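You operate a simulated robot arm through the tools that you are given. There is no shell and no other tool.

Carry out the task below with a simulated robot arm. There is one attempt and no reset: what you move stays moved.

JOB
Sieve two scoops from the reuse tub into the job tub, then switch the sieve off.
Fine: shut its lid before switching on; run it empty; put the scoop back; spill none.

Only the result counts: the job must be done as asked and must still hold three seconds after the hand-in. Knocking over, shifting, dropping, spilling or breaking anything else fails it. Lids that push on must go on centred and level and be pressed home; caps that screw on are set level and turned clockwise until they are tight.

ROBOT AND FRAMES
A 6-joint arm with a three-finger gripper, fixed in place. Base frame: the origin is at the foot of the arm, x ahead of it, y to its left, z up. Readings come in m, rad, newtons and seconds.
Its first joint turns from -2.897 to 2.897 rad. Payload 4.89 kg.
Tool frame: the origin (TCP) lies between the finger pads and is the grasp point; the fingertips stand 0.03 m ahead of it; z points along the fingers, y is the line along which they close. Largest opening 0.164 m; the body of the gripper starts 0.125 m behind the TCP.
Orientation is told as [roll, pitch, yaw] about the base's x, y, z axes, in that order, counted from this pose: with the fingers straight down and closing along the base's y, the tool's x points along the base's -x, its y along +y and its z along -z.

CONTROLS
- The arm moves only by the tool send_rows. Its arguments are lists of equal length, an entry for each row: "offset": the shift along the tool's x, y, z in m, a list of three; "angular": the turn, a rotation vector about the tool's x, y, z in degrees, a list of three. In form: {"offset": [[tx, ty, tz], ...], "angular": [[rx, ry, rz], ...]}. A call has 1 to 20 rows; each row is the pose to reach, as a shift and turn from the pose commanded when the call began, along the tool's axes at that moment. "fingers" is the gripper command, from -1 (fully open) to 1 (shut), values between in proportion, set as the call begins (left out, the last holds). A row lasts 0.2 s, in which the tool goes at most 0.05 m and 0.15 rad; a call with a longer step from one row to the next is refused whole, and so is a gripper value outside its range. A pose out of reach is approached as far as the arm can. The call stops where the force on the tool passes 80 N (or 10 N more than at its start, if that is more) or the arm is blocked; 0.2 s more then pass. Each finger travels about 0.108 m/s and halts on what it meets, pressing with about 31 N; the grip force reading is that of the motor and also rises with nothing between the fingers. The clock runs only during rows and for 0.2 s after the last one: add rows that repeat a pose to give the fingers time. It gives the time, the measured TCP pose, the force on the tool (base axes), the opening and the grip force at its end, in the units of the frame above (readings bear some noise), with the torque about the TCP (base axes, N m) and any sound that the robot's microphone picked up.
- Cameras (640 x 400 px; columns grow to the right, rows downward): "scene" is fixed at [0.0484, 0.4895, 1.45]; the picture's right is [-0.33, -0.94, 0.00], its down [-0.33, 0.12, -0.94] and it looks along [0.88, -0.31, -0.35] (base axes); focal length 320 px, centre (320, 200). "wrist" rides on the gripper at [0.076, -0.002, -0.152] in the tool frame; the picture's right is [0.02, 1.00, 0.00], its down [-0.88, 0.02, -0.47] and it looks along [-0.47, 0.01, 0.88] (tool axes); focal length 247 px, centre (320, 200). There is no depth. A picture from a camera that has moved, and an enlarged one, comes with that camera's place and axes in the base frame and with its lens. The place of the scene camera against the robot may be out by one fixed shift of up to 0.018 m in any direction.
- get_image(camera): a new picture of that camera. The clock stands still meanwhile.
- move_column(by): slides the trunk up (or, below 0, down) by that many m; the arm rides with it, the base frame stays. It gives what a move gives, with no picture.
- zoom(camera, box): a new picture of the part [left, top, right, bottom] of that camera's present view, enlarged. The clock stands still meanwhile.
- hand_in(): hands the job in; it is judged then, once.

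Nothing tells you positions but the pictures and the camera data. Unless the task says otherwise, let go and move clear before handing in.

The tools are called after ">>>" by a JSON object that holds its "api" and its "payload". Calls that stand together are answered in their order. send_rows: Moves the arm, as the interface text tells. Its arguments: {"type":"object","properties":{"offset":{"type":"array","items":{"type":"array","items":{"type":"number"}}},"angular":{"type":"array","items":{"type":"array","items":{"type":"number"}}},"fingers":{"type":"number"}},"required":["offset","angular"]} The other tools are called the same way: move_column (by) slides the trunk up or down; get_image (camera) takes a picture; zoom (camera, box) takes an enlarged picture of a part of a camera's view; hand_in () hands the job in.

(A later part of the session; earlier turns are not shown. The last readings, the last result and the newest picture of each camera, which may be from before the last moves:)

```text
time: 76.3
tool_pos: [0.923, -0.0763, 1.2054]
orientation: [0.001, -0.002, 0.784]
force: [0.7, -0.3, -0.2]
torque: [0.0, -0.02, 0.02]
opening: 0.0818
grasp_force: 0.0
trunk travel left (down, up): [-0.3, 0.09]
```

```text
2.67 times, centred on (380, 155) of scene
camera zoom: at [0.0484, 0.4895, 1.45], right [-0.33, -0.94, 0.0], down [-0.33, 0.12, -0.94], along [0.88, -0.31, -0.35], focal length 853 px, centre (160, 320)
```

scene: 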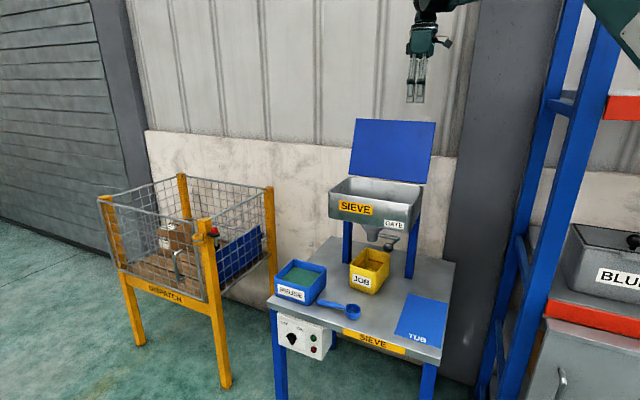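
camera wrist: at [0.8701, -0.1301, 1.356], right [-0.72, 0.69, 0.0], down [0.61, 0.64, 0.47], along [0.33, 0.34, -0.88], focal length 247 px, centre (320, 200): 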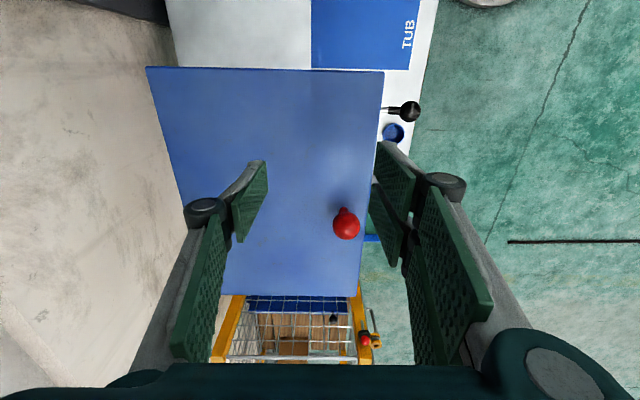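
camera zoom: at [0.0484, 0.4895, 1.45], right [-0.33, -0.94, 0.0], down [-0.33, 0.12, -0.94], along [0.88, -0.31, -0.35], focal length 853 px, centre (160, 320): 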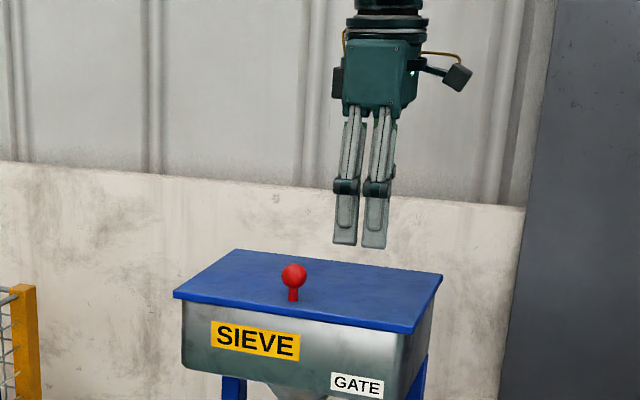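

The lid has dropped shut on the hopper. I'll check that it sits flush.

>>> {"api": "zoom", "payload": {"camera": "scene", "box": [320, 170, 430, 220]}}

>>> {"api": "zoom", "payload": {"camera": "scene", "box": [264, 300, 344, 370]}}

>>> {"api": "zoom", "payload": {"camera": "scene", "box": [270, 240, 430, 340]}}

```text
5.82 times, centred on (375, 195) of scene
camera zoom: at [0.0484, 0.4895, 1.45], right [-0.33, -0.94, 0.0], down [-0.33, 0.12, -0.94], along [0.88, -0.31, -0.35], focal length 1860 px, centre (0, 229)
```

zoom: 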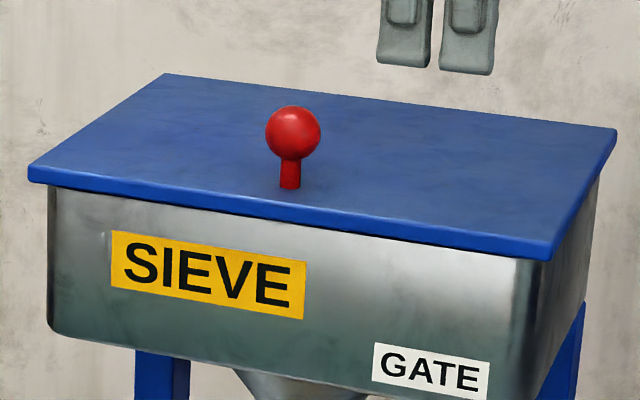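

```text
5.71 times, centred on (304, 335) of scene
camera zoom: at [0.0484, 0.4895, 1.45], right [-0.33, -0.94, 0.0], down [-0.33, 0.12, -0.94], along [0.88, -0.31, -0.35], focal length 1827 px, centre (411, -571)
```

zoom: 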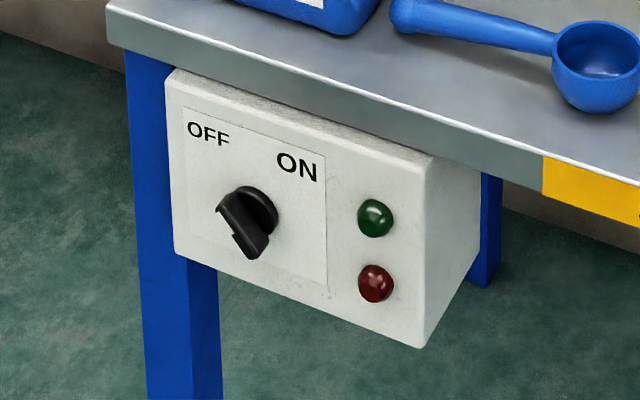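

```text
4.00 times, centred on (350, 290) of scene
camera zoom: at [0.0484, 0.4895, 1.45], right [-0.33, -0.94, 0.0], down [-0.33, 0.12, -0.94], along [0.88, -0.31, -0.35], focal length 1279 px, centre (200, -160)
```

zoom: 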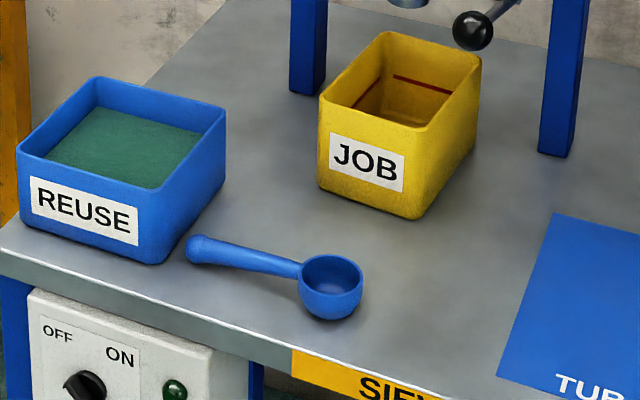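

The lid sits flush. The knob is near (0.914, 0.303, 0.597) on the panel face, pointing to OFF. I'll rise, move out in front of the panel, and lower the trunk.

>>> {"api": "send_rows", "payload": {"offset": [[0, 0, -0.04], [0, 0, -0.08], [0, 0.02, -0.11], [-0.02, 0.06, -0.12], [-0.045, 0.1, -0.12], [-0.07, 0.14, -0.12], [-0.095, 0.18, -0.12], [-0.12, 0.22, -0.12], [-0.145, 0.26, -0.12], [-0.17, 0.3, -0.12], [-0.2, 0.335, -0.12], [-0.23, 0.37, -0.12], [-0.26, 0.404, -0.12], [-0.26, 0.404, -0.12]], "angular": [[0, 0, 0], [0, 0, 0], [0, 0, 0], [0, 0, 0], [0, 0, 0], [0, 0, 0], [0, 0, 0], [0, 0, 0], [0, 0, 0], [0, 0, 0], [0, 0, 0], [0, 0, 0], [0, 0, 0], [0, 0, 0]]}}

>>> {"api": "move_column", "payload": {"by": -0.3}}

>>> {"api": "get_image", "payload": {"camera": "scene"}}

>>> {"api": "get_image", "payload": {"camera": "wrist"}}

```text
time: 79.3
tool_pos: [0.8186, 0.3962, 1.3263]
orientation: [-0.002, 0.001, 0.786]
force: [0.5, 0.8, 0.1]
torque: [-0.21, 0.02, 0.0]
opening: 0.0821
grasp_force: 0.1
trunk travel left (down, up): [-0.3, 0.09]
```

```text
time: 82.3
tool_pos: [0.8201, 0.3926, 1.0255]
orientation: [-0.003, -0.002, 0.786]
force: [0.5, -0.6, 0.6]
torque: [-0.01, 0.02, 0.0]
opening: 0.0819
grasp_force: 0.1
trunk travel left (down, up): [0.0, 0.39]
```

```text
taken
```

scene: 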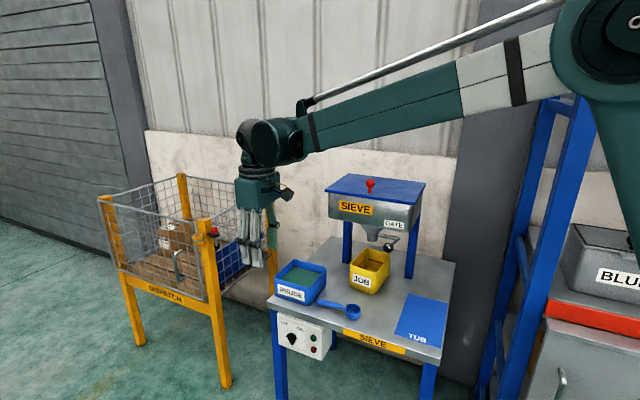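

```text
taken
camera wrist: at [0.7667, 0.3393, 1.1768], right [-0.72, 0.69, 0.0], down [0.61, 0.64, 0.47], along [0.33, 0.34, -0.88], focal length 247 px, centre (320, 200)
```

wrist: 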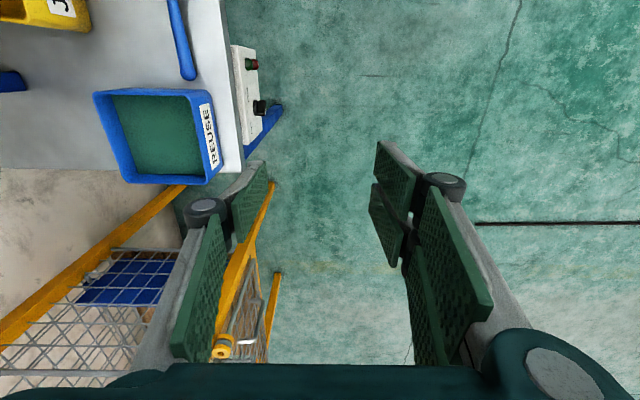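

Now I'll rotate the tool to point horizontally at the panel and come down to knob height, standing off in front.

>>> {"api": "send_rows", "payload": {"offset": [[0, 0, 0.035], [0, 0, 0.07], [0, 0, 0.105], [0, 0, 0.14], [0, 0, 0.175], [0, 0, 0.21], [0, 0, 0.245], [0, 0, 0.28], [0, 0, 0.315], [0, 0, 0.35], [0, 0, 0.385], [0, 0, 0.422], [0, 0, 0.422]], "angular": [[8, 0, 0], [16, 0, 0], [24, 0, 0], [32, 0, 0], [40, 0, 0], [48, 0, 0], [56, 0, 0], [64, 0, 0], [72, 0, 0], [80, 0, 0], [86, 0, 0], [90, 0, 0], [90, 0, 0]], "fingers": 0.4}}

>>> {"api": "get_image", "payload": {"camera": "scene"}}

>>> {"api": "get_image", "payload": {"camera": "wrist"}}

```text
time: 85.1
tool_pos: [0.8195, 0.393, 0.6008]
orientation: [-1.572, 0.0, 0.786]
force: [-0.6, 0.3, 0.5]
torque: [0.08, 0.08, 0.05]
opening: 0.0496
grasp_force: 0.1
trunk travel left (down, up): [0.0, 0.39]
```

```text
taken
```

scene: 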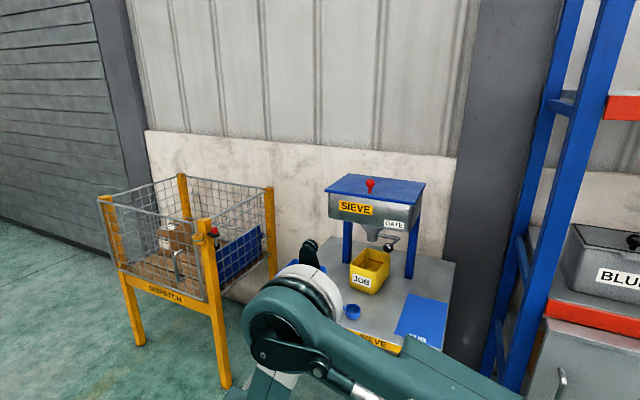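

```text
taken
camera wrist: at [0.6574, 0.4486, 0.6019], right [-0.01, -0.02, -1.0], down [0.29, 0.96, -0.02], along [0.96, -0.29, -0.01], focal length 247 px, centre (320, 200)
```

wrist: 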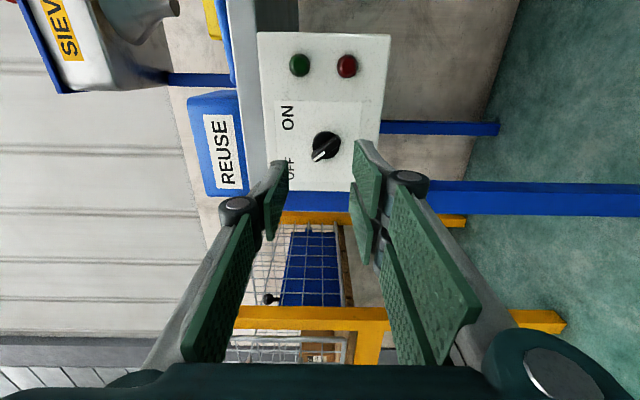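

The panel is right in front with the knob's white mark pointing at OFF. I'll zoom in for its exact position and angle.

>>> {"api": "zoom", "payload": {"camera": "wrist", "box": [250, 20, 400, 200]}}

>>> {"api": "zoom", "payload": {"camera": "wrist", "box": [295, 120, 355, 170]}}

```text
2.22 times, centred on (325, 110) of wrist
camera zoom: at [0.6574, 0.4486, 0.6019], right [-0.01, -0.02, -1.0], down [0.29, 0.96, -0.02], along [0.96, -0.29, -0.01], focal length 549 px, centre (309, 400)
```

zoom: 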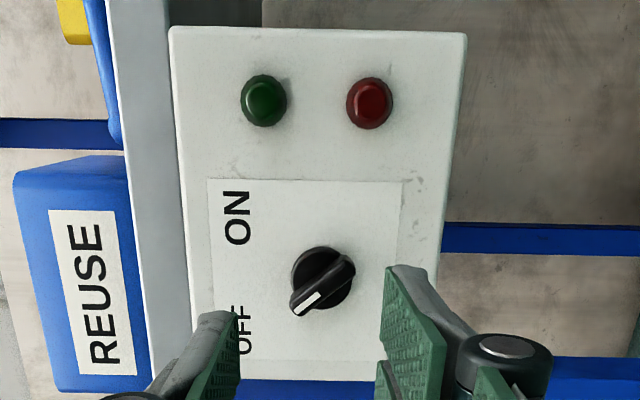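

```text
8.00 times, centred on (325, 145) of wrist
camera zoom: at [0.6574, 0.4486, 0.6019], right [-0.01, -0.02, -1.0], down [0.29, 0.96, -0.02], along [0.96, -0.29, -0.01], focal length 1976 px, centre (280, 640)
```

zoom: 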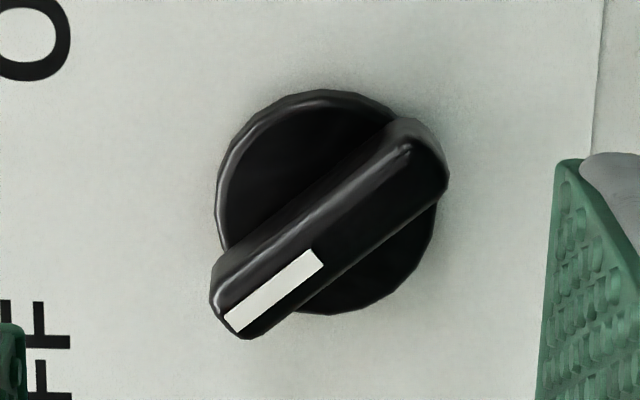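

The knob axis is at bench-frame l≈0.8625, z≈0.593, with the bar about 39° left of vertical. I'll align and roll the fingers across the bar, then move closer.

>>> {"api": "send_rows", "payload": {"offset": [[-0.001, 0.001, 0], [-0.002, 0.003, 0], [-0.003, 0.005, 0.01], [-0.0045, 0.007, 0.025], [-0.0045, 0.007, 0.04], [-0.0045, 0.007, 0.055], [-0.0045, 0.007, 0.07], [-0.0045, 0.007, 0.07]], "angular": [[0, 0, 8], [0, 0, 16], [0, 0, 24], [0, 0, 32], [0, 0, 40], [0, 0, 48], [0, 0, 50.5], [0, 0, 50.5]]}}

>>> {"api": "get_image", "payload": {"camera": "wrist"}}

>>> {"api": "zoom", "payload": {"camera": "wrist", "box": [260, 100, 380, 220]}}

```text
time: 86.9
tool_pos: [0.8731, 0.347, 0.5956]
orientation: [-1.571, -0.884, 0.786]
force: [0.3, -0.6, -0.1]
torque: [-0.01, -0.01, -0.03]
opening: 0.0492
grasp_force: 0.1
trunk travel left (down, up): [0.0, 0.39]
```

```text
taken
camera wrist: at [0.7303, 0.4208, 0.5369], right [0.54, 0.54, -0.65], down [0.07, 0.74, 0.67], along [0.84, -0.41, 0.36], focal length 247 px, centre (320, 200)
```

wrist: 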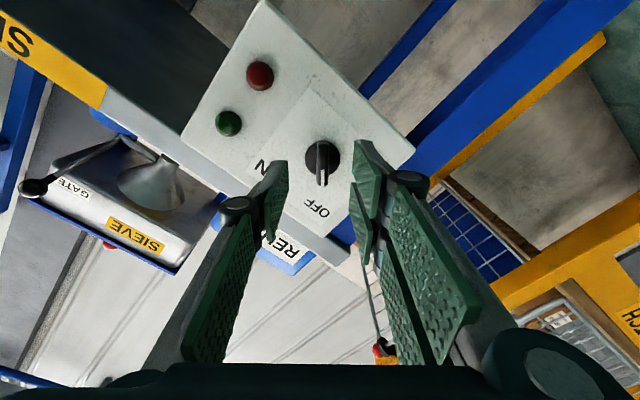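

```text
3.33 times, centred on (320, 160) of wrist
camera zoom: at [0.7303, 0.4208, 0.5369], right [0.54, 0.54, -0.65], down [0.07, 0.74, 0.67], along [0.84, -0.41, 0.36], focal length 823 px, centre (320, 333)
```

zoom: 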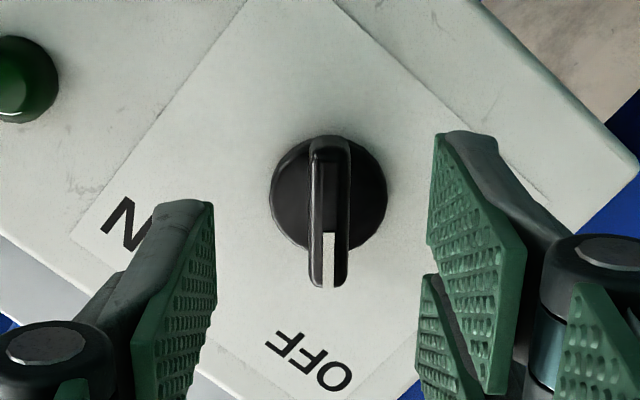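

The bar is vertical and centred between the fingers. I'll move in until the tips overlap the bar but not the base disc.

>>> {"api": "send_rows", "payload": {"offset": [[0.001, 0.001, 0.01], [0.002, 0.001, 0.02], [0.002, 0.001, 0.026], [0.002, 0.001, 0.026]], "angular": [[0, 0, 0], [0, 0, 0], [0, 0, 0], [0, 0, 0]]}}

>>> {"api": "zoom", "payload": {"camera": "wrist", "box": [260, 100, 380, 220]}}

>>> {"api": "get_image", "payload": {"camera": "scene"}}

```text
time: 87.9
tool_pos: [0.8915, 0.3287, 0.5937]
orientation: [-1.572, -0.884, 0.788]
force: [0.0, 0.2, 1.1]
torque: [0.0, -0.02, 0.03]
opening: 0.0492
grasp_force: 0.0
trunk travel left (down, up): [0.0, 0.39]
```

```text
3.33 times, centred on (320, 160) of wrist
camera zoom: at [0.7491, 0.4018, 0.5344], right [0.54, 0.54, -0.65], down [0.07, 0.74, 0.67], along [0.84, -0.41, 0.36], focal length 823 px, centre (320, 333)
```

zoom: 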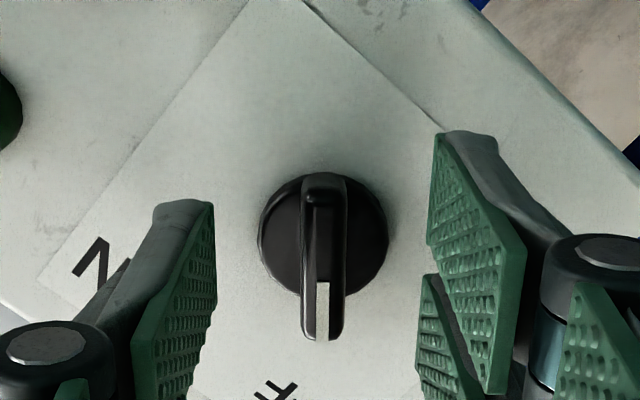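

```text
taken
```

scene: 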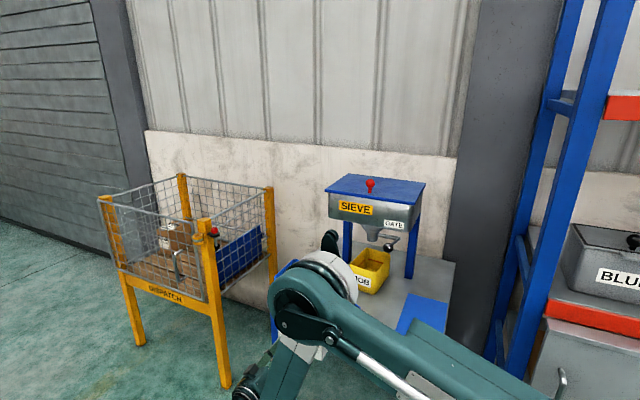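

The fingertips are just reaching the bar front; the disc is about 11 mm deeper. I'll advance 6 mm and close on the bar.

>>> {"api": "send_rows", "payload": {"offset": [[0, 0, 0.003], [0, 0, 0.006], [0, 0, 0.006]], "angular": [[0, 0, 0], [0, 0, 0], [0, 0, 0]]}}

>>> {"api": "send_rows", "payload": {"offset": [[0, 0, 0], [0, 0, 0], [0, 0, 0], [0, 0, 0]], "angular": [[0, 0, 0], [0, 0, 0], [0, 0, 0], [0, 0, 0]], "fingers": 1}}

>>> {"api": "zoom", "payload": {"camera": "wrist", "box": [260, 100, 380, 220]}}

```text
time: 88.7
tool_pos: [0.8959, 0.325, 0.5938]
orientation: [-1.573, -0.882, 0.787]
force: [0.5, 0.5, 0.8]
torque: [0.03, 0.01, 0.02]
opening: 0.0492
grasp_force: 0.0
trunk travel left (down, up): [0.0, 0.39]
```

```text
time: 89.7
tool_pos: [0.8965, 0.3251, 0.5935]
orientation: [-1.574, -0.882, 0.788]
force: [19.4, 5.6, -4.5]
torque: [-0.17, 0.42, 0.44]
opening: 0.0104
grasp_force: 44.3
trunk travel left (down, up): [0.0, 0.39]
```

```text
3.33 times, centred on (320, 160) of wrist
camera zoom: at [0.7535, 0.3984, 0.5343], right [0.54, 0.54, -0.65], down [0.07, 0.74, 0.67], along [0.84, -0.4, 0.36], focal length 823 px, centre (320, 333)
```

zoom: 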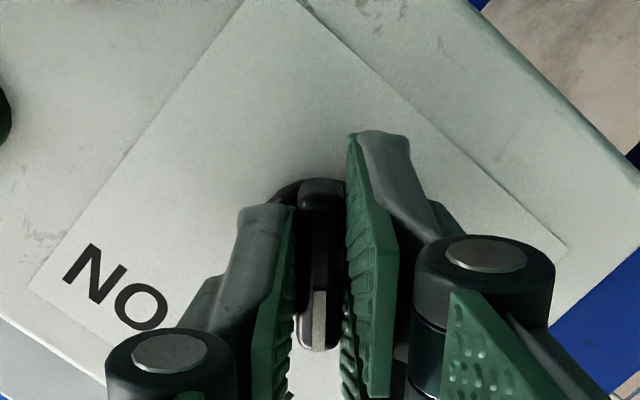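

The bar is gripped (opening 0.0104). I'll turn it clockwise toward ON in steps.

>>> {"api": "send_rows", "payload": {"offset": [[0, 0.001, 0], [0, 0.001, 0], [0, 0.001, 0], [0, 0.001, 0], [0, 0.001, 0], [0, 0.001, 0], [0, 0.001, 0], [0, 0.001, 0], [0, 0.001, 0], [0, 0.001, 0], [0, 0.001, 0]], "angular": [[0, 0, 8], [0, 0, 16], [0, 0, 24], [0, 0, 32], [0, 0, 40], [0, 0, 48], [0, 0, 56], [0, 0, 64], [0, 0, 72], [0, 0, 78], [0, 0, 78]]}}

>>> {"api": "get_image", "payload": {"camera": "wrist"}}

>>> {"api": "get_image", "payload": {"camera": "scene"}}

```text
time: 92.1
tool_pos: [0.8953, 0.3248, 0.5963]
orientation: [1.577, -0.894, -2.36]
force: [29.2, 26.0, 36.3]
torque: [-1.13, -0.35, 0.8]
opening: 0.0398
grasp_force: 45.4
trunk travel left (down, up): [0.0, 0.39]
```

```text
taken
camera wrist: at [0.8218, 0.466, 0.5334], right [0.56, 0.56, 0.61], down [-0.72, -0.04, 0.7], along [0.42, -0.83, 0.38], focal length 247 px, centre (320, 200)
```

wrist: 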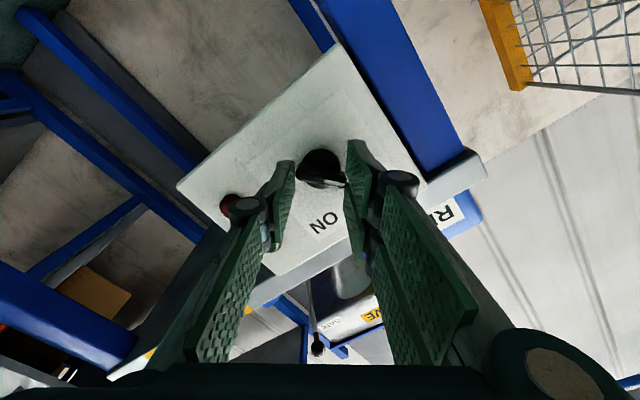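

```text
taken
```

scene: 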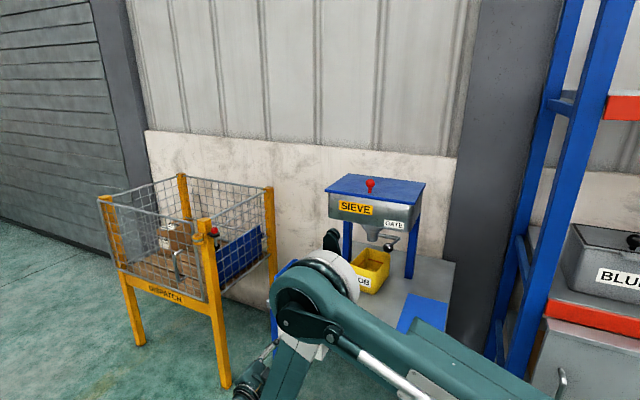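

The fingers seem to have slipped across the bar; I'll zoom in on the knob.

>>> {"api": "zoom", "payload": {"camera": "wrist", "box": [260, 100, 380, 220]}}

>>> {"api": "zoom", "payload": {"camera": "wrist", "box": [170, 120, 400, 300]}}

```text
3.33 times, centred on (320, 160) of wrist
camera zoom: at [0.8218, 0.466, 0.5334], right [0.56, 0.56, 0.61], down [-0.72, -0.04, 0.7], along [0.42, -0.83, 0.38], focal length 823 px, centre (320, 333)
```

zoom: 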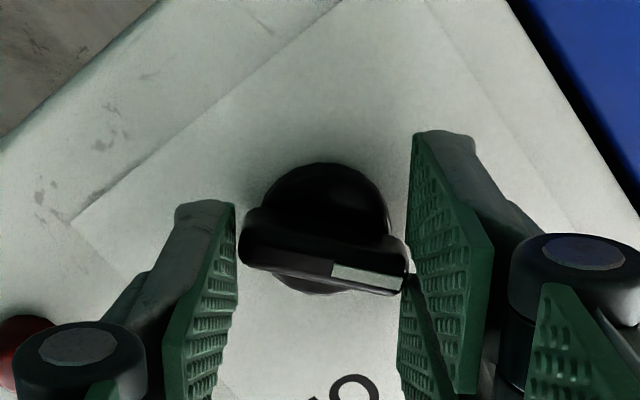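

```text
2.22 times, centred on (285, 210) of wrist
camera zoom: at [0.8218, 0.466, 0.5334], right [0.56, 0.56, 0.61], down [-0.72, -0.04, 0.7], along [0.42, -0.83, 0.38], focal length 549 px, centre (398, 178)
```

zoom: 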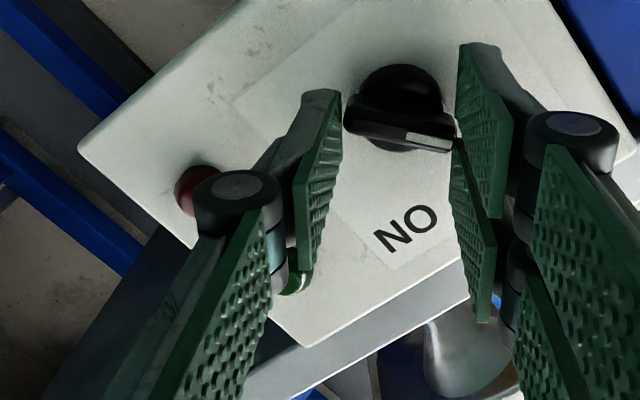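

The knob didn't turn; the fingers slipped round it, so I need a better-centred, deeper grip. I'll open, roll back, re-centre about 2.5 mm and regrip.

>>> {"api": "send_rows", "payload": {"offset": [[0, 0, 0], [0, 0, 0], [0, 0, -0.01], [0, 0, -0.02]], "angular": [[0, 0, 0], [0, 0, 0], [0, 0, 0], [0, 0, 0]], "fingers": 0.3}}

>>> {"api": "send_rows", "payload": {"offset": [[0, 0.0025, 0], [0, 0.0025, 0], [0, 0.0025, 0], [0, 0.0025, 0], [0, 0.0025, 0], [0, 0.0025, 0], [0, 0.0025, 0], [0, 0.0025, 0], [0, 0.0025, 0], [0, 0.0025, 0], [0, 0.0025, 0]], "angular": [[0, 0, -8], [0, 0, -16], [0, 0, -24], [0, 0, -32], [0, 0, -40], [0, 0, -48], [0, 0, -56], [0, 0, -64], [0, 0, -72], [0, 0, -78], [0, 0, -78]]}}

>>> {"api": "zoom", "payload": {"camera": "wrist", "box": [260, 100, 380, 220]}}

>>> {"api": "get_image", "payload": {"camera": "wrist"}}

```text
time: 93.1
tool_pos: [0.8821, 0.337, 0.5937]
orientation: [1.572, -0.897, -2.357]
force: [-0.5, -1.1, -0.7]
torque: [0.02, -0.04, -0.01]
opening: 0.0575
grasp_force: 0.0
trunk travel left (down, up): [0.0, 0.39]
```

```text
time: 95.5
tool_pos: [0.8828, 0.3406, 0.5958]
orientation: [-1.573, -0.882, 0.788]
force: [-1.0, 0.0, -0.5]
torque: [0.02, 0.04, -0.01]
opening: 0.0574
grasp_force: 0.1
trunk travel left (down, up): [0.0, 0.39]
```

```text
3.33 times, centred on (320, 160) of wrist
camera zoom: at [0.7406, 0.4139, 0.5363], right [0.54, 0.54, -0.65], down [0.07, 0.74, 0.67], along [0.84, -0.4, 0.36], focal length 823 px, centre (320, 333)
```

zoom: 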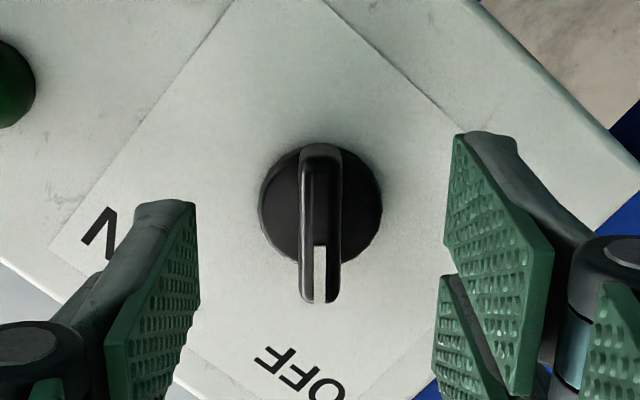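

```text
taken
camera wrist: at [0.7406, 0.4139, 0.5363], right [0.54, 0.54, -0.65], down [0.07, 0.74, 0.67], along [0.84, -0.4, 0.36], focal length 247 px, centre (320, 200)
```

wrist: 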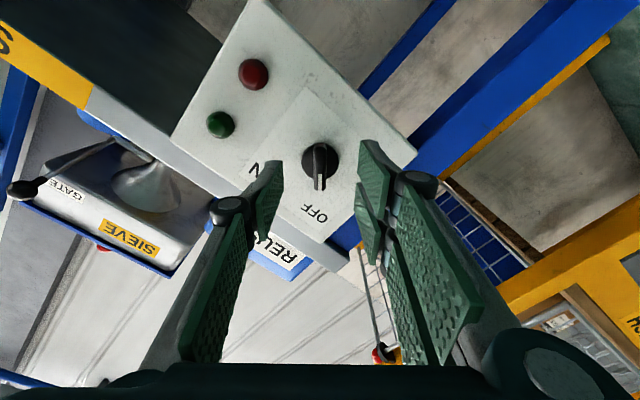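

The knob is still at OFF and is about 4 mm off along the bar from my axis. I'll correct that, regrip at the same depth and turn much more slowly to see if it follows.

>>> {"api": "send_rows", "payload": {"offset": [[0.0045, 0, 0], [0.0045, 0, 0.01], [0.0045, 0, 0.02], [0.0045, 0, 0.021], [0.0045, 0, 0.021]], "angular": [[0, 0, 0], [0, 0, 0], [0, 0, 0], [0, 0, 0], [0, 0, 0]]}}

>>> {"api": "zoom", "payload": {"camera": "wrist", "box": [260, 100, 380, 220]}}

>>> {"api": "send_rows", "payload": {"offset": [[0, 0, 0], [0, 0, 0], [0, 0, 0], [0, 0, 0]], "angular": [[0, 0, 0], [0, 0, 0], [0, 0, 0], [0, 0, 0]], "fingers": 1}}

>>> {"api": "send_rows", "payload": {"offset": [[0, 0, 0], [0, 0, 0], [0, 0, 0], [0, 0, 0], [0, 0, 0], [0, 0, 0]], "angular": [[0, 0, 2], [0, 0, 4], [0, 0, 6], [0, 0, 8], [0, 0, 10], [0, 0, 10]]}}

>>> {"api": "zoom", "payload": {"camera": "wrist", "box": [260, 100, 380, 220]}}

```text
time: 96.7
tool_pos: [0.8956, 0.3239, 0.592]
orientation: [-1.573, -0.882, 0.787]
force: [-0.5, 0.3, 0.4]
torque: [0.02, -0.02, 0.01]
opening: 0.0572
grasp_force: 0.2
trunk travel left (down, up): [0.0, 0.39]
```

```text
3.33 times, centred on (320, 160) of wrist
camera zoom: at [0.7533, 0.3969, 0.5331], right [0.54, 0.54, -0.65], down [0.07, 0.74, 0.67], along [0.84, -0.41, 0.36], focal length 823 px, centre (320, 333)
```

zoom: 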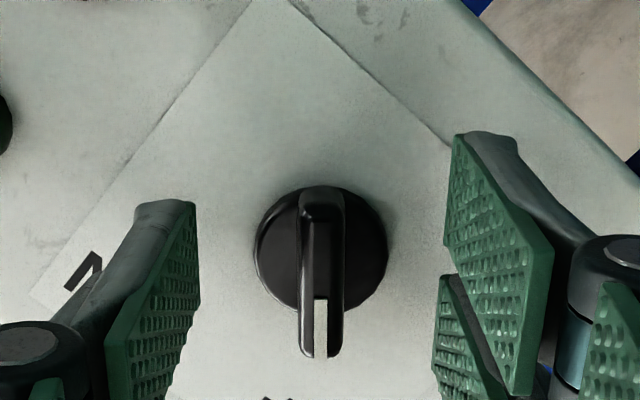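

```text
time: 97.7
tool_pos: [0.896, 0.3235, 0.5923]
orientation: [-1.573, -0.883, 0.787]
force: [7.5, 2.2, -1.4]
torque: [-0.22, 0.37, 0.15]
opening: 0.0107
grasp_force: 45.1
trunk travel left (down, up): [0.0, 0.39]
```

```text
time: 99.1
tool_pos: [0.8949, 0.3249, 0.591]
orientation: [-1.574, -1.056, 0.786]
force: [10.0, 8.3, -6.4]
torque: [-1.16, 1.65, 0.24]
opening: 0.0161
grasp_force: 45.2
trunk travel left (down, up): [0.0, 0.39]
```

```text
3.33 times, centred on (320, 160) of wrist
camera zoom: at [0.7609, 0.4053, 0.5242], right [0.61, 0.61, -0.51], down [-0.02, 0.65, 0.76], along [0.79, -0.45, 0.41], focal length 823 px, centre (320, 333)
```

zoom: 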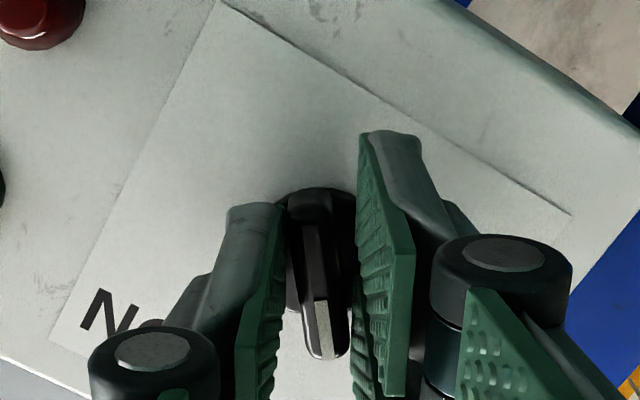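

The knob resists about 2 N·m clockwise without moving at all. I'll ease back and test what a small turn the other way feels like.

>>> {"api": "send_rows", "payload": {"offset": [[0, 0, 0], [0, 0, 0], [0, 0, 0], [0, 0, 0], [0, 0, 0]], "angular": [[0, 0, -4], [0, 0, -8], [0, 0, -10], [0, 0, -10], [0, 0, -10]]}}

>>> {"api": "send_rows", "payload": {"offset": [[0, 0, 0], [0, 0, 0], [0, 0, 0]], "angular": [[0, 0, -2], [0, 0, -4], [0, 0, -4]]}}

>>> {"api": "zoom", "payload": {"camera": "wrist", "box": [260, 100, 380, 220]}}

```text
time: 100.3
tool_pos: [0.8959, 0.3232, 0.5918]
orientation: [-1.573, -0.883, 0.785]
force: [2.1, 0.4, 1.6]
torque: [-0.38, 0.23, 0.1]
opening: 0.0106
grasp_force: 45.2
trunk travel left (down, up): [0.0, 0.39]
```

```text
time: 101.1
tool_pos: [0.8959, 0.3231, 0.5924]
orientation: [-1.573, -0.815, 0.784]
force: [-1.4, -4.3, -1.1]
torque: [0.03, -0.05, -0.06]
opening: 0.0107
grasp_force: 45.4
trunk travel left (down, up): [0.0, 0.39]
```

```text
3.33 times, centred on (320, 160) of wrist
camera zoom: at [0.7504, 0.3941, 0.5363], right [0.5, 0.5, -0.7], down [0.1, 0.77, 0.63], along [0.86, -0.39, 0.34], focal length 823 px, centre (320, 333)
```

zoom: 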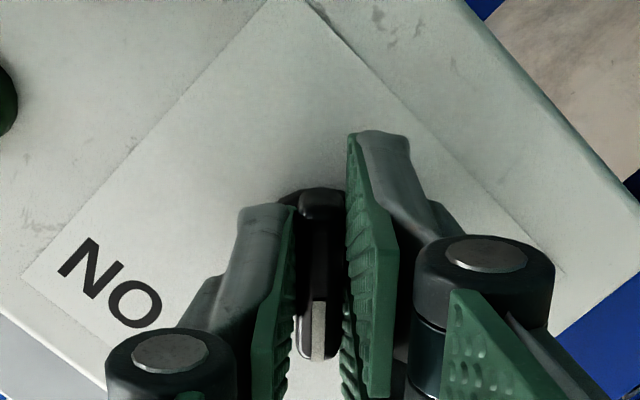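

>>> {"api": "send_rows", "payload": {"offset": [[0, 0, 0], [0, 0, 0], [0, 0, 0], [0, 0, 0]], "angular": [[0, 0, -2], [0, 0, -4], [0, 0, -6], [0, 0, -6]]}}

>>> {"api": "zoom", "payload": {"camera": "wrist", "box": [260, 100, 380, 220]}}

>>> {"api": "zoom", "payload": {"camera": "scene", "box": [310, 150, 450, 300]}}

```text
time: 102.1
tool_pos: [0.8953, 0.3231, 0.5919]
orientation: [-1.572, -0.709, 0.784]
force: [-13.6, -15.0, 3.7]
torque: [-0.1, -0.25, -0.31]
opening: 0.0107
grasp_force: 45.2
trunk travel left (down, up): [0.0, 0.39]
```

```text
3.33 times, centred on (320, 160) of wrist
camera zoom: at [0.7464, 0.3902, 0.5425], right [0.45, 0.45, -0.77], down [0.15, 0.82, 0.56], along [0.88, -0.37, 0.3], focal length 823 px, centre (320, 333)
```

zoom: 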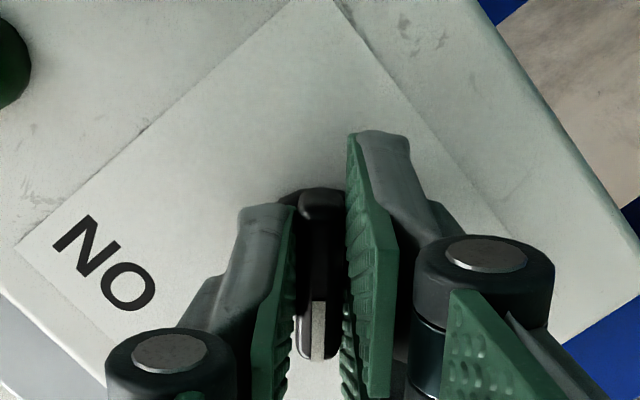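

```text
2.67 times, centred on (380, 225) of scene
camera zoom: at [0.0484, 0.4895, 1.45], right [-0.33, -0.94, 0.0], down [-0.33, 0.12, -0.94], along [0.88, -0.31, -0.35], focal length 853 px, centre (160, 133)
```

zoom: 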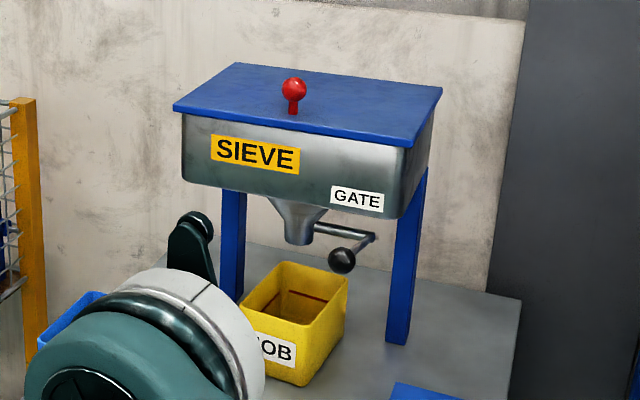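

Counter-clockwise the knob follows freely with almost no torque, while clockwise is a hard stop. I'll turn it gently further this way and watch the lamps and sound.

>>> {"api": "send_rows", "payload": {"offset": [[0, 0, 0], [0, 0, 0], [0, 0, 0], [0, 0, 0], [0, 0, 0], [0, 0, 0]], "angular": [[0, 0, -4], [0, 0, -8], [0, 0, -12], [0, 0, -16], [0, 0, -20], [0, 0, -20]]}}

>>> {"api": "get_image", "payload": {"camera": "wrist"}}

>>> {"api": "zoom", "payload": {"camera": "wrist", "box": [200, 60, 400, 220]}}

```text
time: 103.5
tool_pos: [0.8953, 0.3228, 0.5931]
orientation: [-1.572, -0.36, 0.787]
force: [-41.8, -20.6, 14.7]
torque: [-0.21, -0.43, -0.89]
opening: 0.0108
grasp_force: 44.8
trunk travel left (down, up): [0.0, 0.39]
```

```text
taken
camera wrist: at [0.7367, 0.3805, 0.5667], right [0.24, 0.23, -0.94], down [0.25, 0.92, 0.29], along [0.94, -0.31, 0.16], focal length 247 px, centre (320, 200)
```

wrist: 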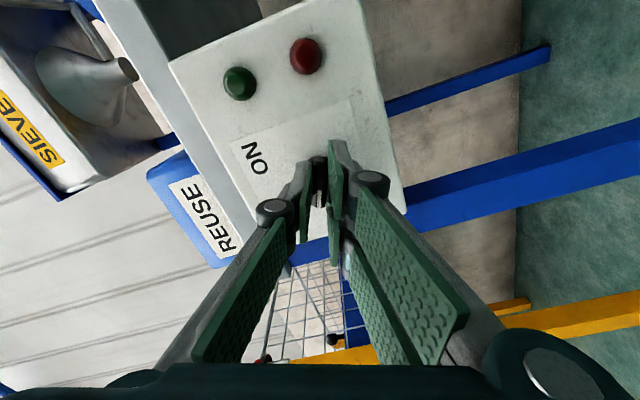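

```text
2.50 times, centred on (300, 140) of wrist
camera zoom: at [0.7367, 0.3805, 0.5667], right [0.24, 0.23, -0.94], down [0.25, 0.92, 0.29], along [0.94, -0.31, 0.16], focal length 617 px, centre (370, 350)
```

zoom: 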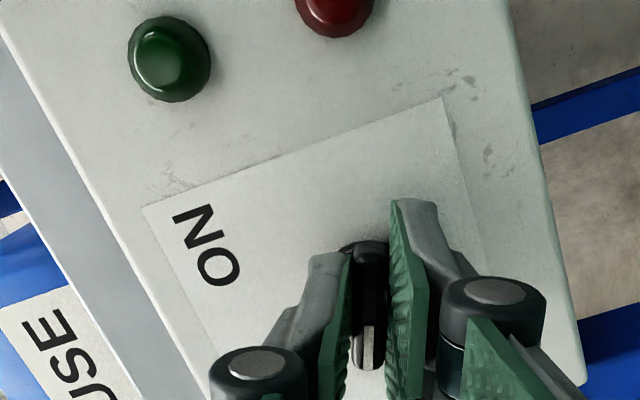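

It keeps following smoothly with no lamp change yet. I'll relieve the side load by shifting slightly and continue counter-clockwise in steps.

>>> {"api": "send_rows", "payload": {"offset": [[0.001, -0.0008, 0], [0.0018, -0.0015, 0], [0.0018, -0.0015, 0], [0.0018, -0.0015, 0], [0.0018, -0.0015, 0], [0.0018, -0.0015, 0], [0.0018, -0.0015, 0]], "angular": [[0, 0, 0], [0, 0, 0], [0, 0, -4], [0, 0, -8], [0, 0, -12], [0, 0, -16], [0, 0, -16]]}}

>>> {"api": "get_image", "payload": {"camera": "wrist"}}

```text
time: 105.1
tool_pos: [0.8939, 0.3219, 0.5953]
orientation: [-1.573, -0.081, 0.787]
force: [37.0, 11.0, 46.9]
torque: [-0.66, -0.93, 0.96]
opening: 0.0109
grasp_force: 45.1
trunk travel left (down, up): [0.0, 0.39]
```

```text
taken
camera wrist: at [0.7327, 0.3767, 0.5886], right [0.04, 0.04, -1.0], down [0.29, 0.96, 0.05], along [0.96, -0.29, 0.03], focal length 247 px, centre (320, 200)
```

wrist: 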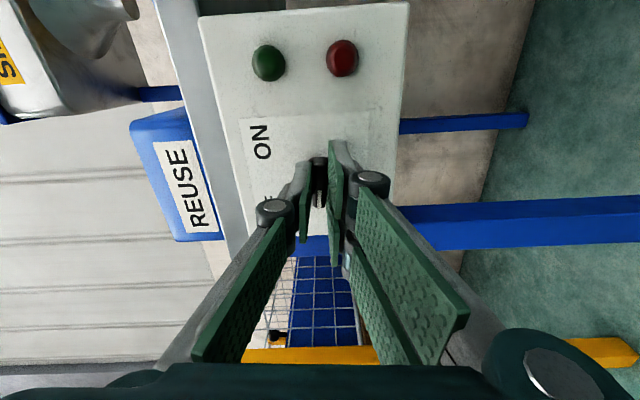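

The side load shows the knob axis is about 5 mm left and 3 mm up of my turning axis. I'll open, shift onto the true axis, see whether the knob stays put, and look.

>>> {"api": "send_rows", "payload": {"offset": [[0, 0, 0], [0, 0, 0], [-0.0053, -0.0023, 0], [-0.0053, -0.0023, -0.02], [-0.0053, -0.0023, -0.04], [-0.0053, -0.0023, -0.04]], "angular": [[0, 0, 0], [0, 0, 0], [0, 0, 0], [0, 0, 0], [0, 0, 0], [0, 0, 0]], "fingers": 0.3}}

>>> {"api": "get_image", "payload": {"camera": "wrist"}}

>>> {"api": "zoom", "payload": {"camera": "wrist", "box": [250, 80, 390, 210]}}

```text
time: 106.5
tool_pos: [0.8696, 0.3544, 0.5968]
orientation: [-1.572, -0.078, 0.785]
force: [0.1, 0.0, -0.8]
torque: [-0.03, 0.01, 0.0]
opening: 0.0572
grasp_force: 0.1
trunk travel left (down, up): [0.0, 0.39]
```

```text
taken
camera wrist: at [0.7079, 0.4091, 0.5894], right [0.04, 0.04, -1.0], down [0.29, 0.96, 0.05], along [0.96, -0.29, 0.03], focal length 247 px, centre (320, 200)
```

wrist: 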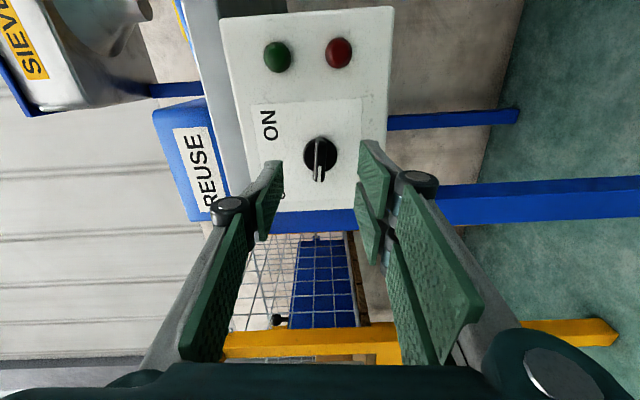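

```text
3.08 times, centred on (320, 145) of wrist
camera zoom: at [0.7079, 0.4091, 0.5894], right [0.04, 0.04, -1.0], down [0.29, 0.96, 0.05], along [0.96, -0.29, 0.03], focal length 760 px, centre (320, 369)
```

zoom: 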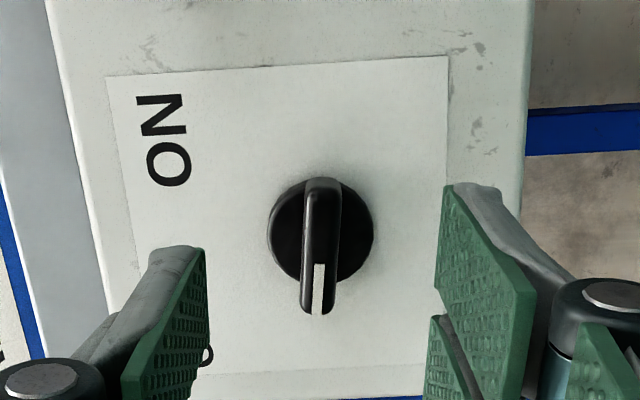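

The knob stays where it is left, pointing level left, about 45° counter-clockwise of OFF. I'll regrip on its true axis, a bit deeper, and keep turning the free way while watching the lamps.

>>> {"api": "send_rows", "payload": {"offset": [[0, 0, 0.02], [0, 0, 0.035], [0, 0, 0.042], [0, 0, 0.046], [0, 0, 0.046]], "angular": [[0, 0, 0], [0, 0, 0], [0, 0, 0], [0, 0, 0], [0, 0, 0]]}}

>>> {"api": "send_rows", "payload": {"offset": [[0, 0, 0], [0, 0, 0], [0, 0, 0], [0, 0, 0]], "angular": [[0, 0, 0], [0, 0, 0], [0, 0, 0], [0, 0, 0]], "fingers": 1}}

>>> {"api": "zoom", "payload": {"camera": "wrist", "box": [250, 80, 390, 210]}}

```text
time: 107.7
tool_pos: [0.9031, 0.32, 0.5955]
orientation: [-1.573, -0.08, 0.786]
force: [0.4, 0.4, 0.2]
torque: [0.04, 0.01, -0.02]
opening: 0.0574
grasp_force: 0.0
trunk travel left (down, up): [0.0, 0.39]
```

```text
time: 108.7
tool_pos: [0.9037, 0.3214, 0.5946]
orientation: [-1.57, -0.081, 0.785]
force: [-1.2, -3.5, -10.9]
torque: [0.2, 0.21, 0.0]
opening: 0.0107
grasp_force: 45.4
trunk travel left (down, up): [0.0, 0.39]
```

```text
3.08 times, centred on (320, 145) of wrist
camera zoom: at [0.741, 0.3759, 0.5895], right [0.04, 0.04, -1.0], down [0.29, 0.96, 0.05], along [0.96, -0.29, 0.03], focal length 760 px, centre (320, 369)
```

zoom: 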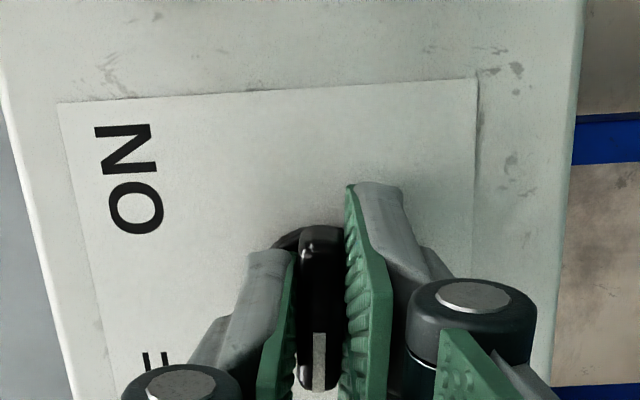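

Well centred now with little side force. I'll continue counter-clockwise by 24°.

>>> {"api": "send_rows", "payload": {"offset": [[0, 0, 0], [0, 0, 0], [0, 0, 0], [0, 0, 0], [0, 0, 0], [0, 0, 0], [0, 0, 0]], "angular": [[0, 0, -4], [0, 0, -8], [0, 0, -12], [0, 0, -16], [0, 0, -20], [0, 0, -24], [0, 0, -24]]}}

>>> {"api": "get_image", "payload": {"camera": "wrist"}}

```text
time: 110.3
tool_pos: [0.9029, 0.3213, 0.5945]
orientation: [-1.574, 0.342, 0.783]
force: [3.2, -13.8, -9.1]
torque: [0.16, 0.19, -0.22]
opening: 0.0106
grasp_force: 45.0
trunk travel left (down, up): [0.0, 0.39]
```

```text
taken
camera wrist: at [0.7444, 0.3794, 0.6209], right [-0.25, -0.25, -0.94], down [0.25, 0.92, -0.31], along [0.94, -0.31, -0.17], focal length 247 px, centre (320, 200)
```

wrist: 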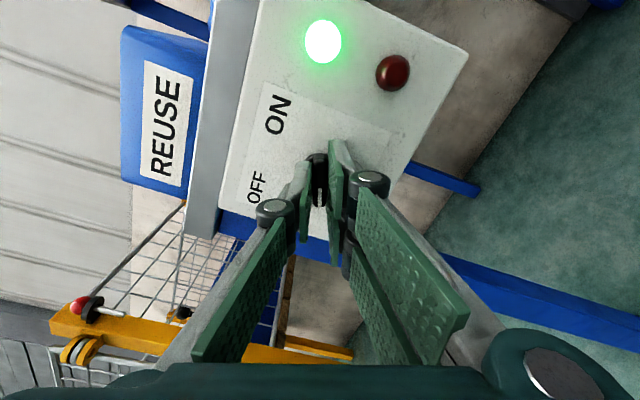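

The green lamp is lit: the sieve is running, and this switch simply turns on counter-clockwise. I'll look at the spout and job tub now.

>>> {"api": "zoom", "payload": {"camera": "scene", "box": [340, 200, 440, 300]}}

>>> {"api": "send_rows", "payload": {"offset": [[0, 0, 0], [0, 0, 0], [0, 0, 0], [0, 0, 0], [0, 0, 0], [0, 0, 0], [0, 0, 0], [0, 0, 0], [0, 0, 0], [0, 0, 0]], "angular": [[0, 0, -4], [0, 0, -6], [0, 0, -6], [0, 0, -6], [0, 0, -6], [0, 0, -6], [0, 0, -6], [0, 0, -6], [0, 0, -6], [0, 0, -6]]}}

>>> {"api": "zoom", "payload": {"camera": "scene", "box": [340, 200, 440, 300]}}

>>> {"api": "get_image", "payload": {"camera": "wrist"}}

```text
4.00 times, centred on (390, 250) of scene
camera zoom: at [0.0484, 0.4895, 1.45], right [-0.33, -0.94, 0.0], down [-0.33, 0.12, -0.94], along [0.88, -0.31, -0.35], focal length 1279 px, centre (40, 0)
```

zoom: 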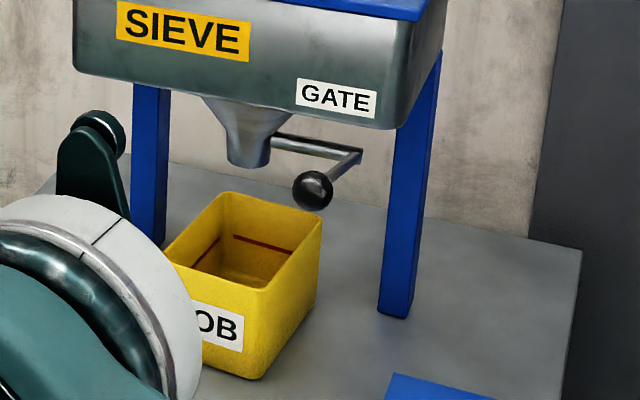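

```text
time: 112.5
tool_pos: [0.9021, 0.3215, 0.5946]
orientation: [-1.572, 0.444, 0.784]
force: [2.4, -21.6, -6.0]
torque: [0.03, 0.11, -0.38]
opening: 0.0108
grasp_force: 45.5
trunk travel left (down, up): [0.0, 0.39]
```

```text
4.00 times, centred on (390, 250) of scene
camera zoom: at [0.0484, 0.4895, 1.45], right [-0.33, -0.94, 0.0], down [-0.33, 0.12, -0.94], along [0.88, -0.31, -0.35], focal length 1279 px, centre (40, 0)
```

zoom: 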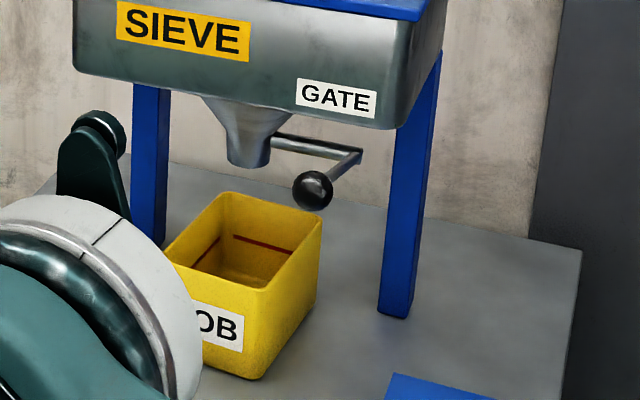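

```text
taken
camera wrist: at [0.7466, 0.3816, 0.6281], right [-0.32, -0.32, -0.89], down [0.22, 0.89, -0.4], along [0.92, -0.33, -0.21], focal length 247 px, centre (320, 200)
```

wrist: 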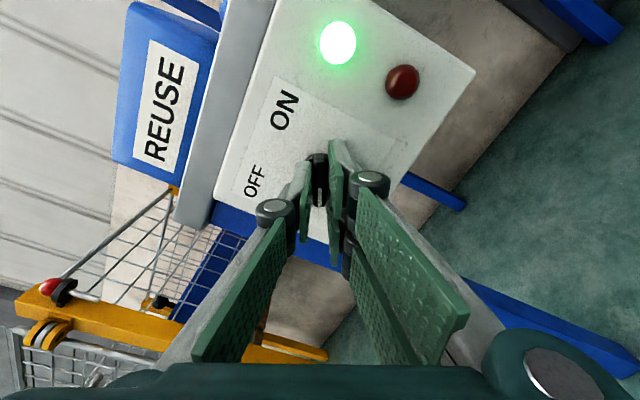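

>>> {"api": "send_rows", "payload": {"offset": [[0, 0, 0], [0, 0, 0], [0, 0, 0], [0, 0, 0], [0, 0, 0], [0, 0, 0], [0, 0, 0], [0, 0, 0], [0, 0, 0], [0, 0, 0], [0, 0, 0], [0, 0, 0]], "angular": [[0, 0, -4], [0, 0, -8], [0, 0, -12], [0, 0, -15], [0, 0, -15], [0, 0, -15], [0, 0, -15], [0, 0, -15], [0, 0, -15], [0, 0, -15], [0, 0, -15], [0, 0, -15]]}}

>>> {"api": "zoom", "payload": {"camera": "scene", "box": [340, 200, 440, 300]}}

>>> {"api": "zoom", "payload": {"camera": "wrist", "box": [220, 60, 420, 220]}}

```text
time: 115.1
tool_pos: [0.902, 0.3221, 0.5935]
orientation: [-1.572, 0.707, 0.784]
force: [-40.6, 12.1, -39.0]
torque: [1.99, -0.62, -0.79]
opening: 0.0157
grasp_force: 44.7
trunk travel left (down, up): [0.0, 0.39]
```

```text
4.00 times, centred on (390, 250) of scene
camera zoom: at [0.0484, 0.4895, 1.45], right [-0.33, -0.94, 0.0], down [-0.33, 0.12, -0.94], along [0.88, -0.31, -0.35], focal length 1279 px, centre (40, 0)
```

zoom: 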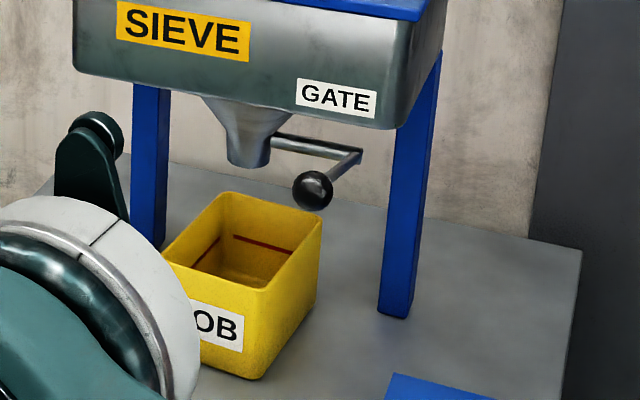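

```text
2.50 times, centred on (320, 140) of wrist
camera zoom: at [0.7546, 0.3901, 0.6439], right [-0.47, -0.47, -0.75], down [0.13, 0.8, -0.59], along [0.87, -0.37, -0.31], focal length 617 px, centre (320, 350)
```

zoom: 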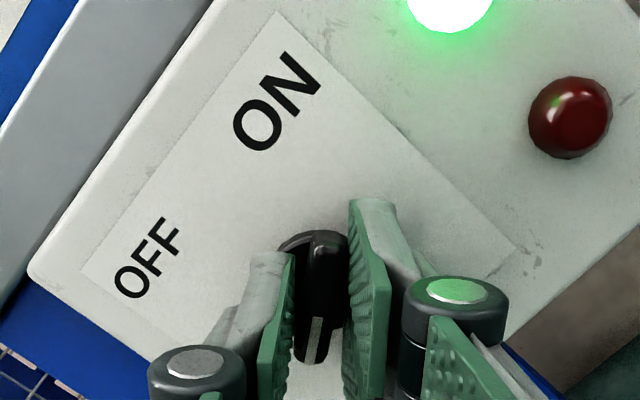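

The switch is at its ON stop with the green lamp lit, but no powder comes out of the spout, so the gate must be closed. I'll release the knob and back away, then open the gate.

>>> {"api": "send_rows", "payload": {"offset": [[0, 0, 0], [0, 0, 0], [0, 0, 0]], "angular": [[0, 0, 5], [0, 0, 9], [0, 0, 9]]}}

>>> {"api": "send_rows", "payload": {"offset": [[0, 0, 0], [0, 0, 0], [0, 0, -0.015], [0, 0, -0.04], [0, 0, -0.08], [0, 0, -0.11], [0, 0, -0.11]], "angular": [[0, 0, 0], [0, 0, 0], [0, 0, 0], [0, 0, 0], [0, 0, 0], [0, 0, 0], [0, 0, 0]], "fingers": 0.3}}

>>> {"api": "get_image", "payload": {"camera": "wrist"}}

>>> {"api": "get_image", "payload": {"camera": "scene"}}

```text
time: 115.9
tool_pos: [0.9025, 0.3201, 0.5955]
orientation: [-1.573, 0.549, 0.783]
force: [-30.2, 4.4, -24.4]
torque: [1.09, -0.31, -0.66]
opening: 0.0108
grasp_force: 44.8
trunk travel left (down, up): [0.0, 0.39]
```

```text
time: 117.5
tool_pos: [0.8232, 0.4033, 0.5938]
orientation: [-1.574, 0.548, 0.783]
force: [0.0, 0.4, 0.3]
torque: [0.03, 0.0, 0.01]
opening: 0.0574
grasp_force: 0.0
trunk travel left (down, up): [0.0, 0.39]
```

```text
taken
camera wrist: at [0.67, 0.4648, 0.6344], right [-0.38, -0.38, -0.84], down [0.19, 0.86, -0.48], along [0.9, -0.34, -0.25], focal length 247 px, centre (320, 200)
```

wrist: 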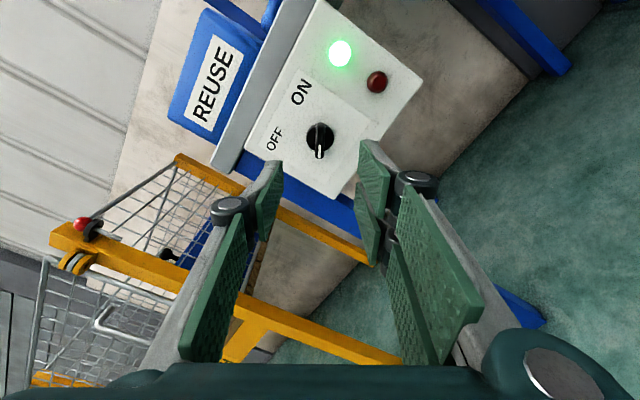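

```text
taken
```

scene: 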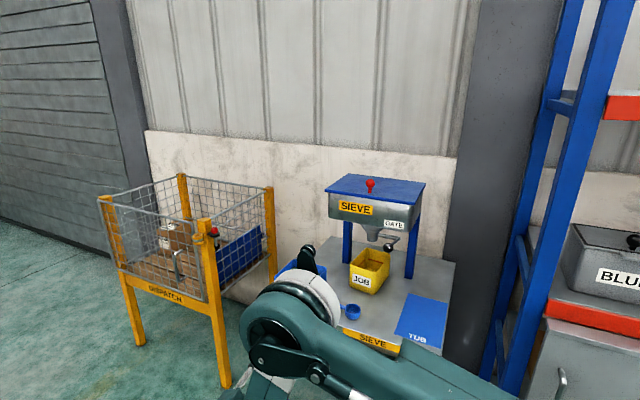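

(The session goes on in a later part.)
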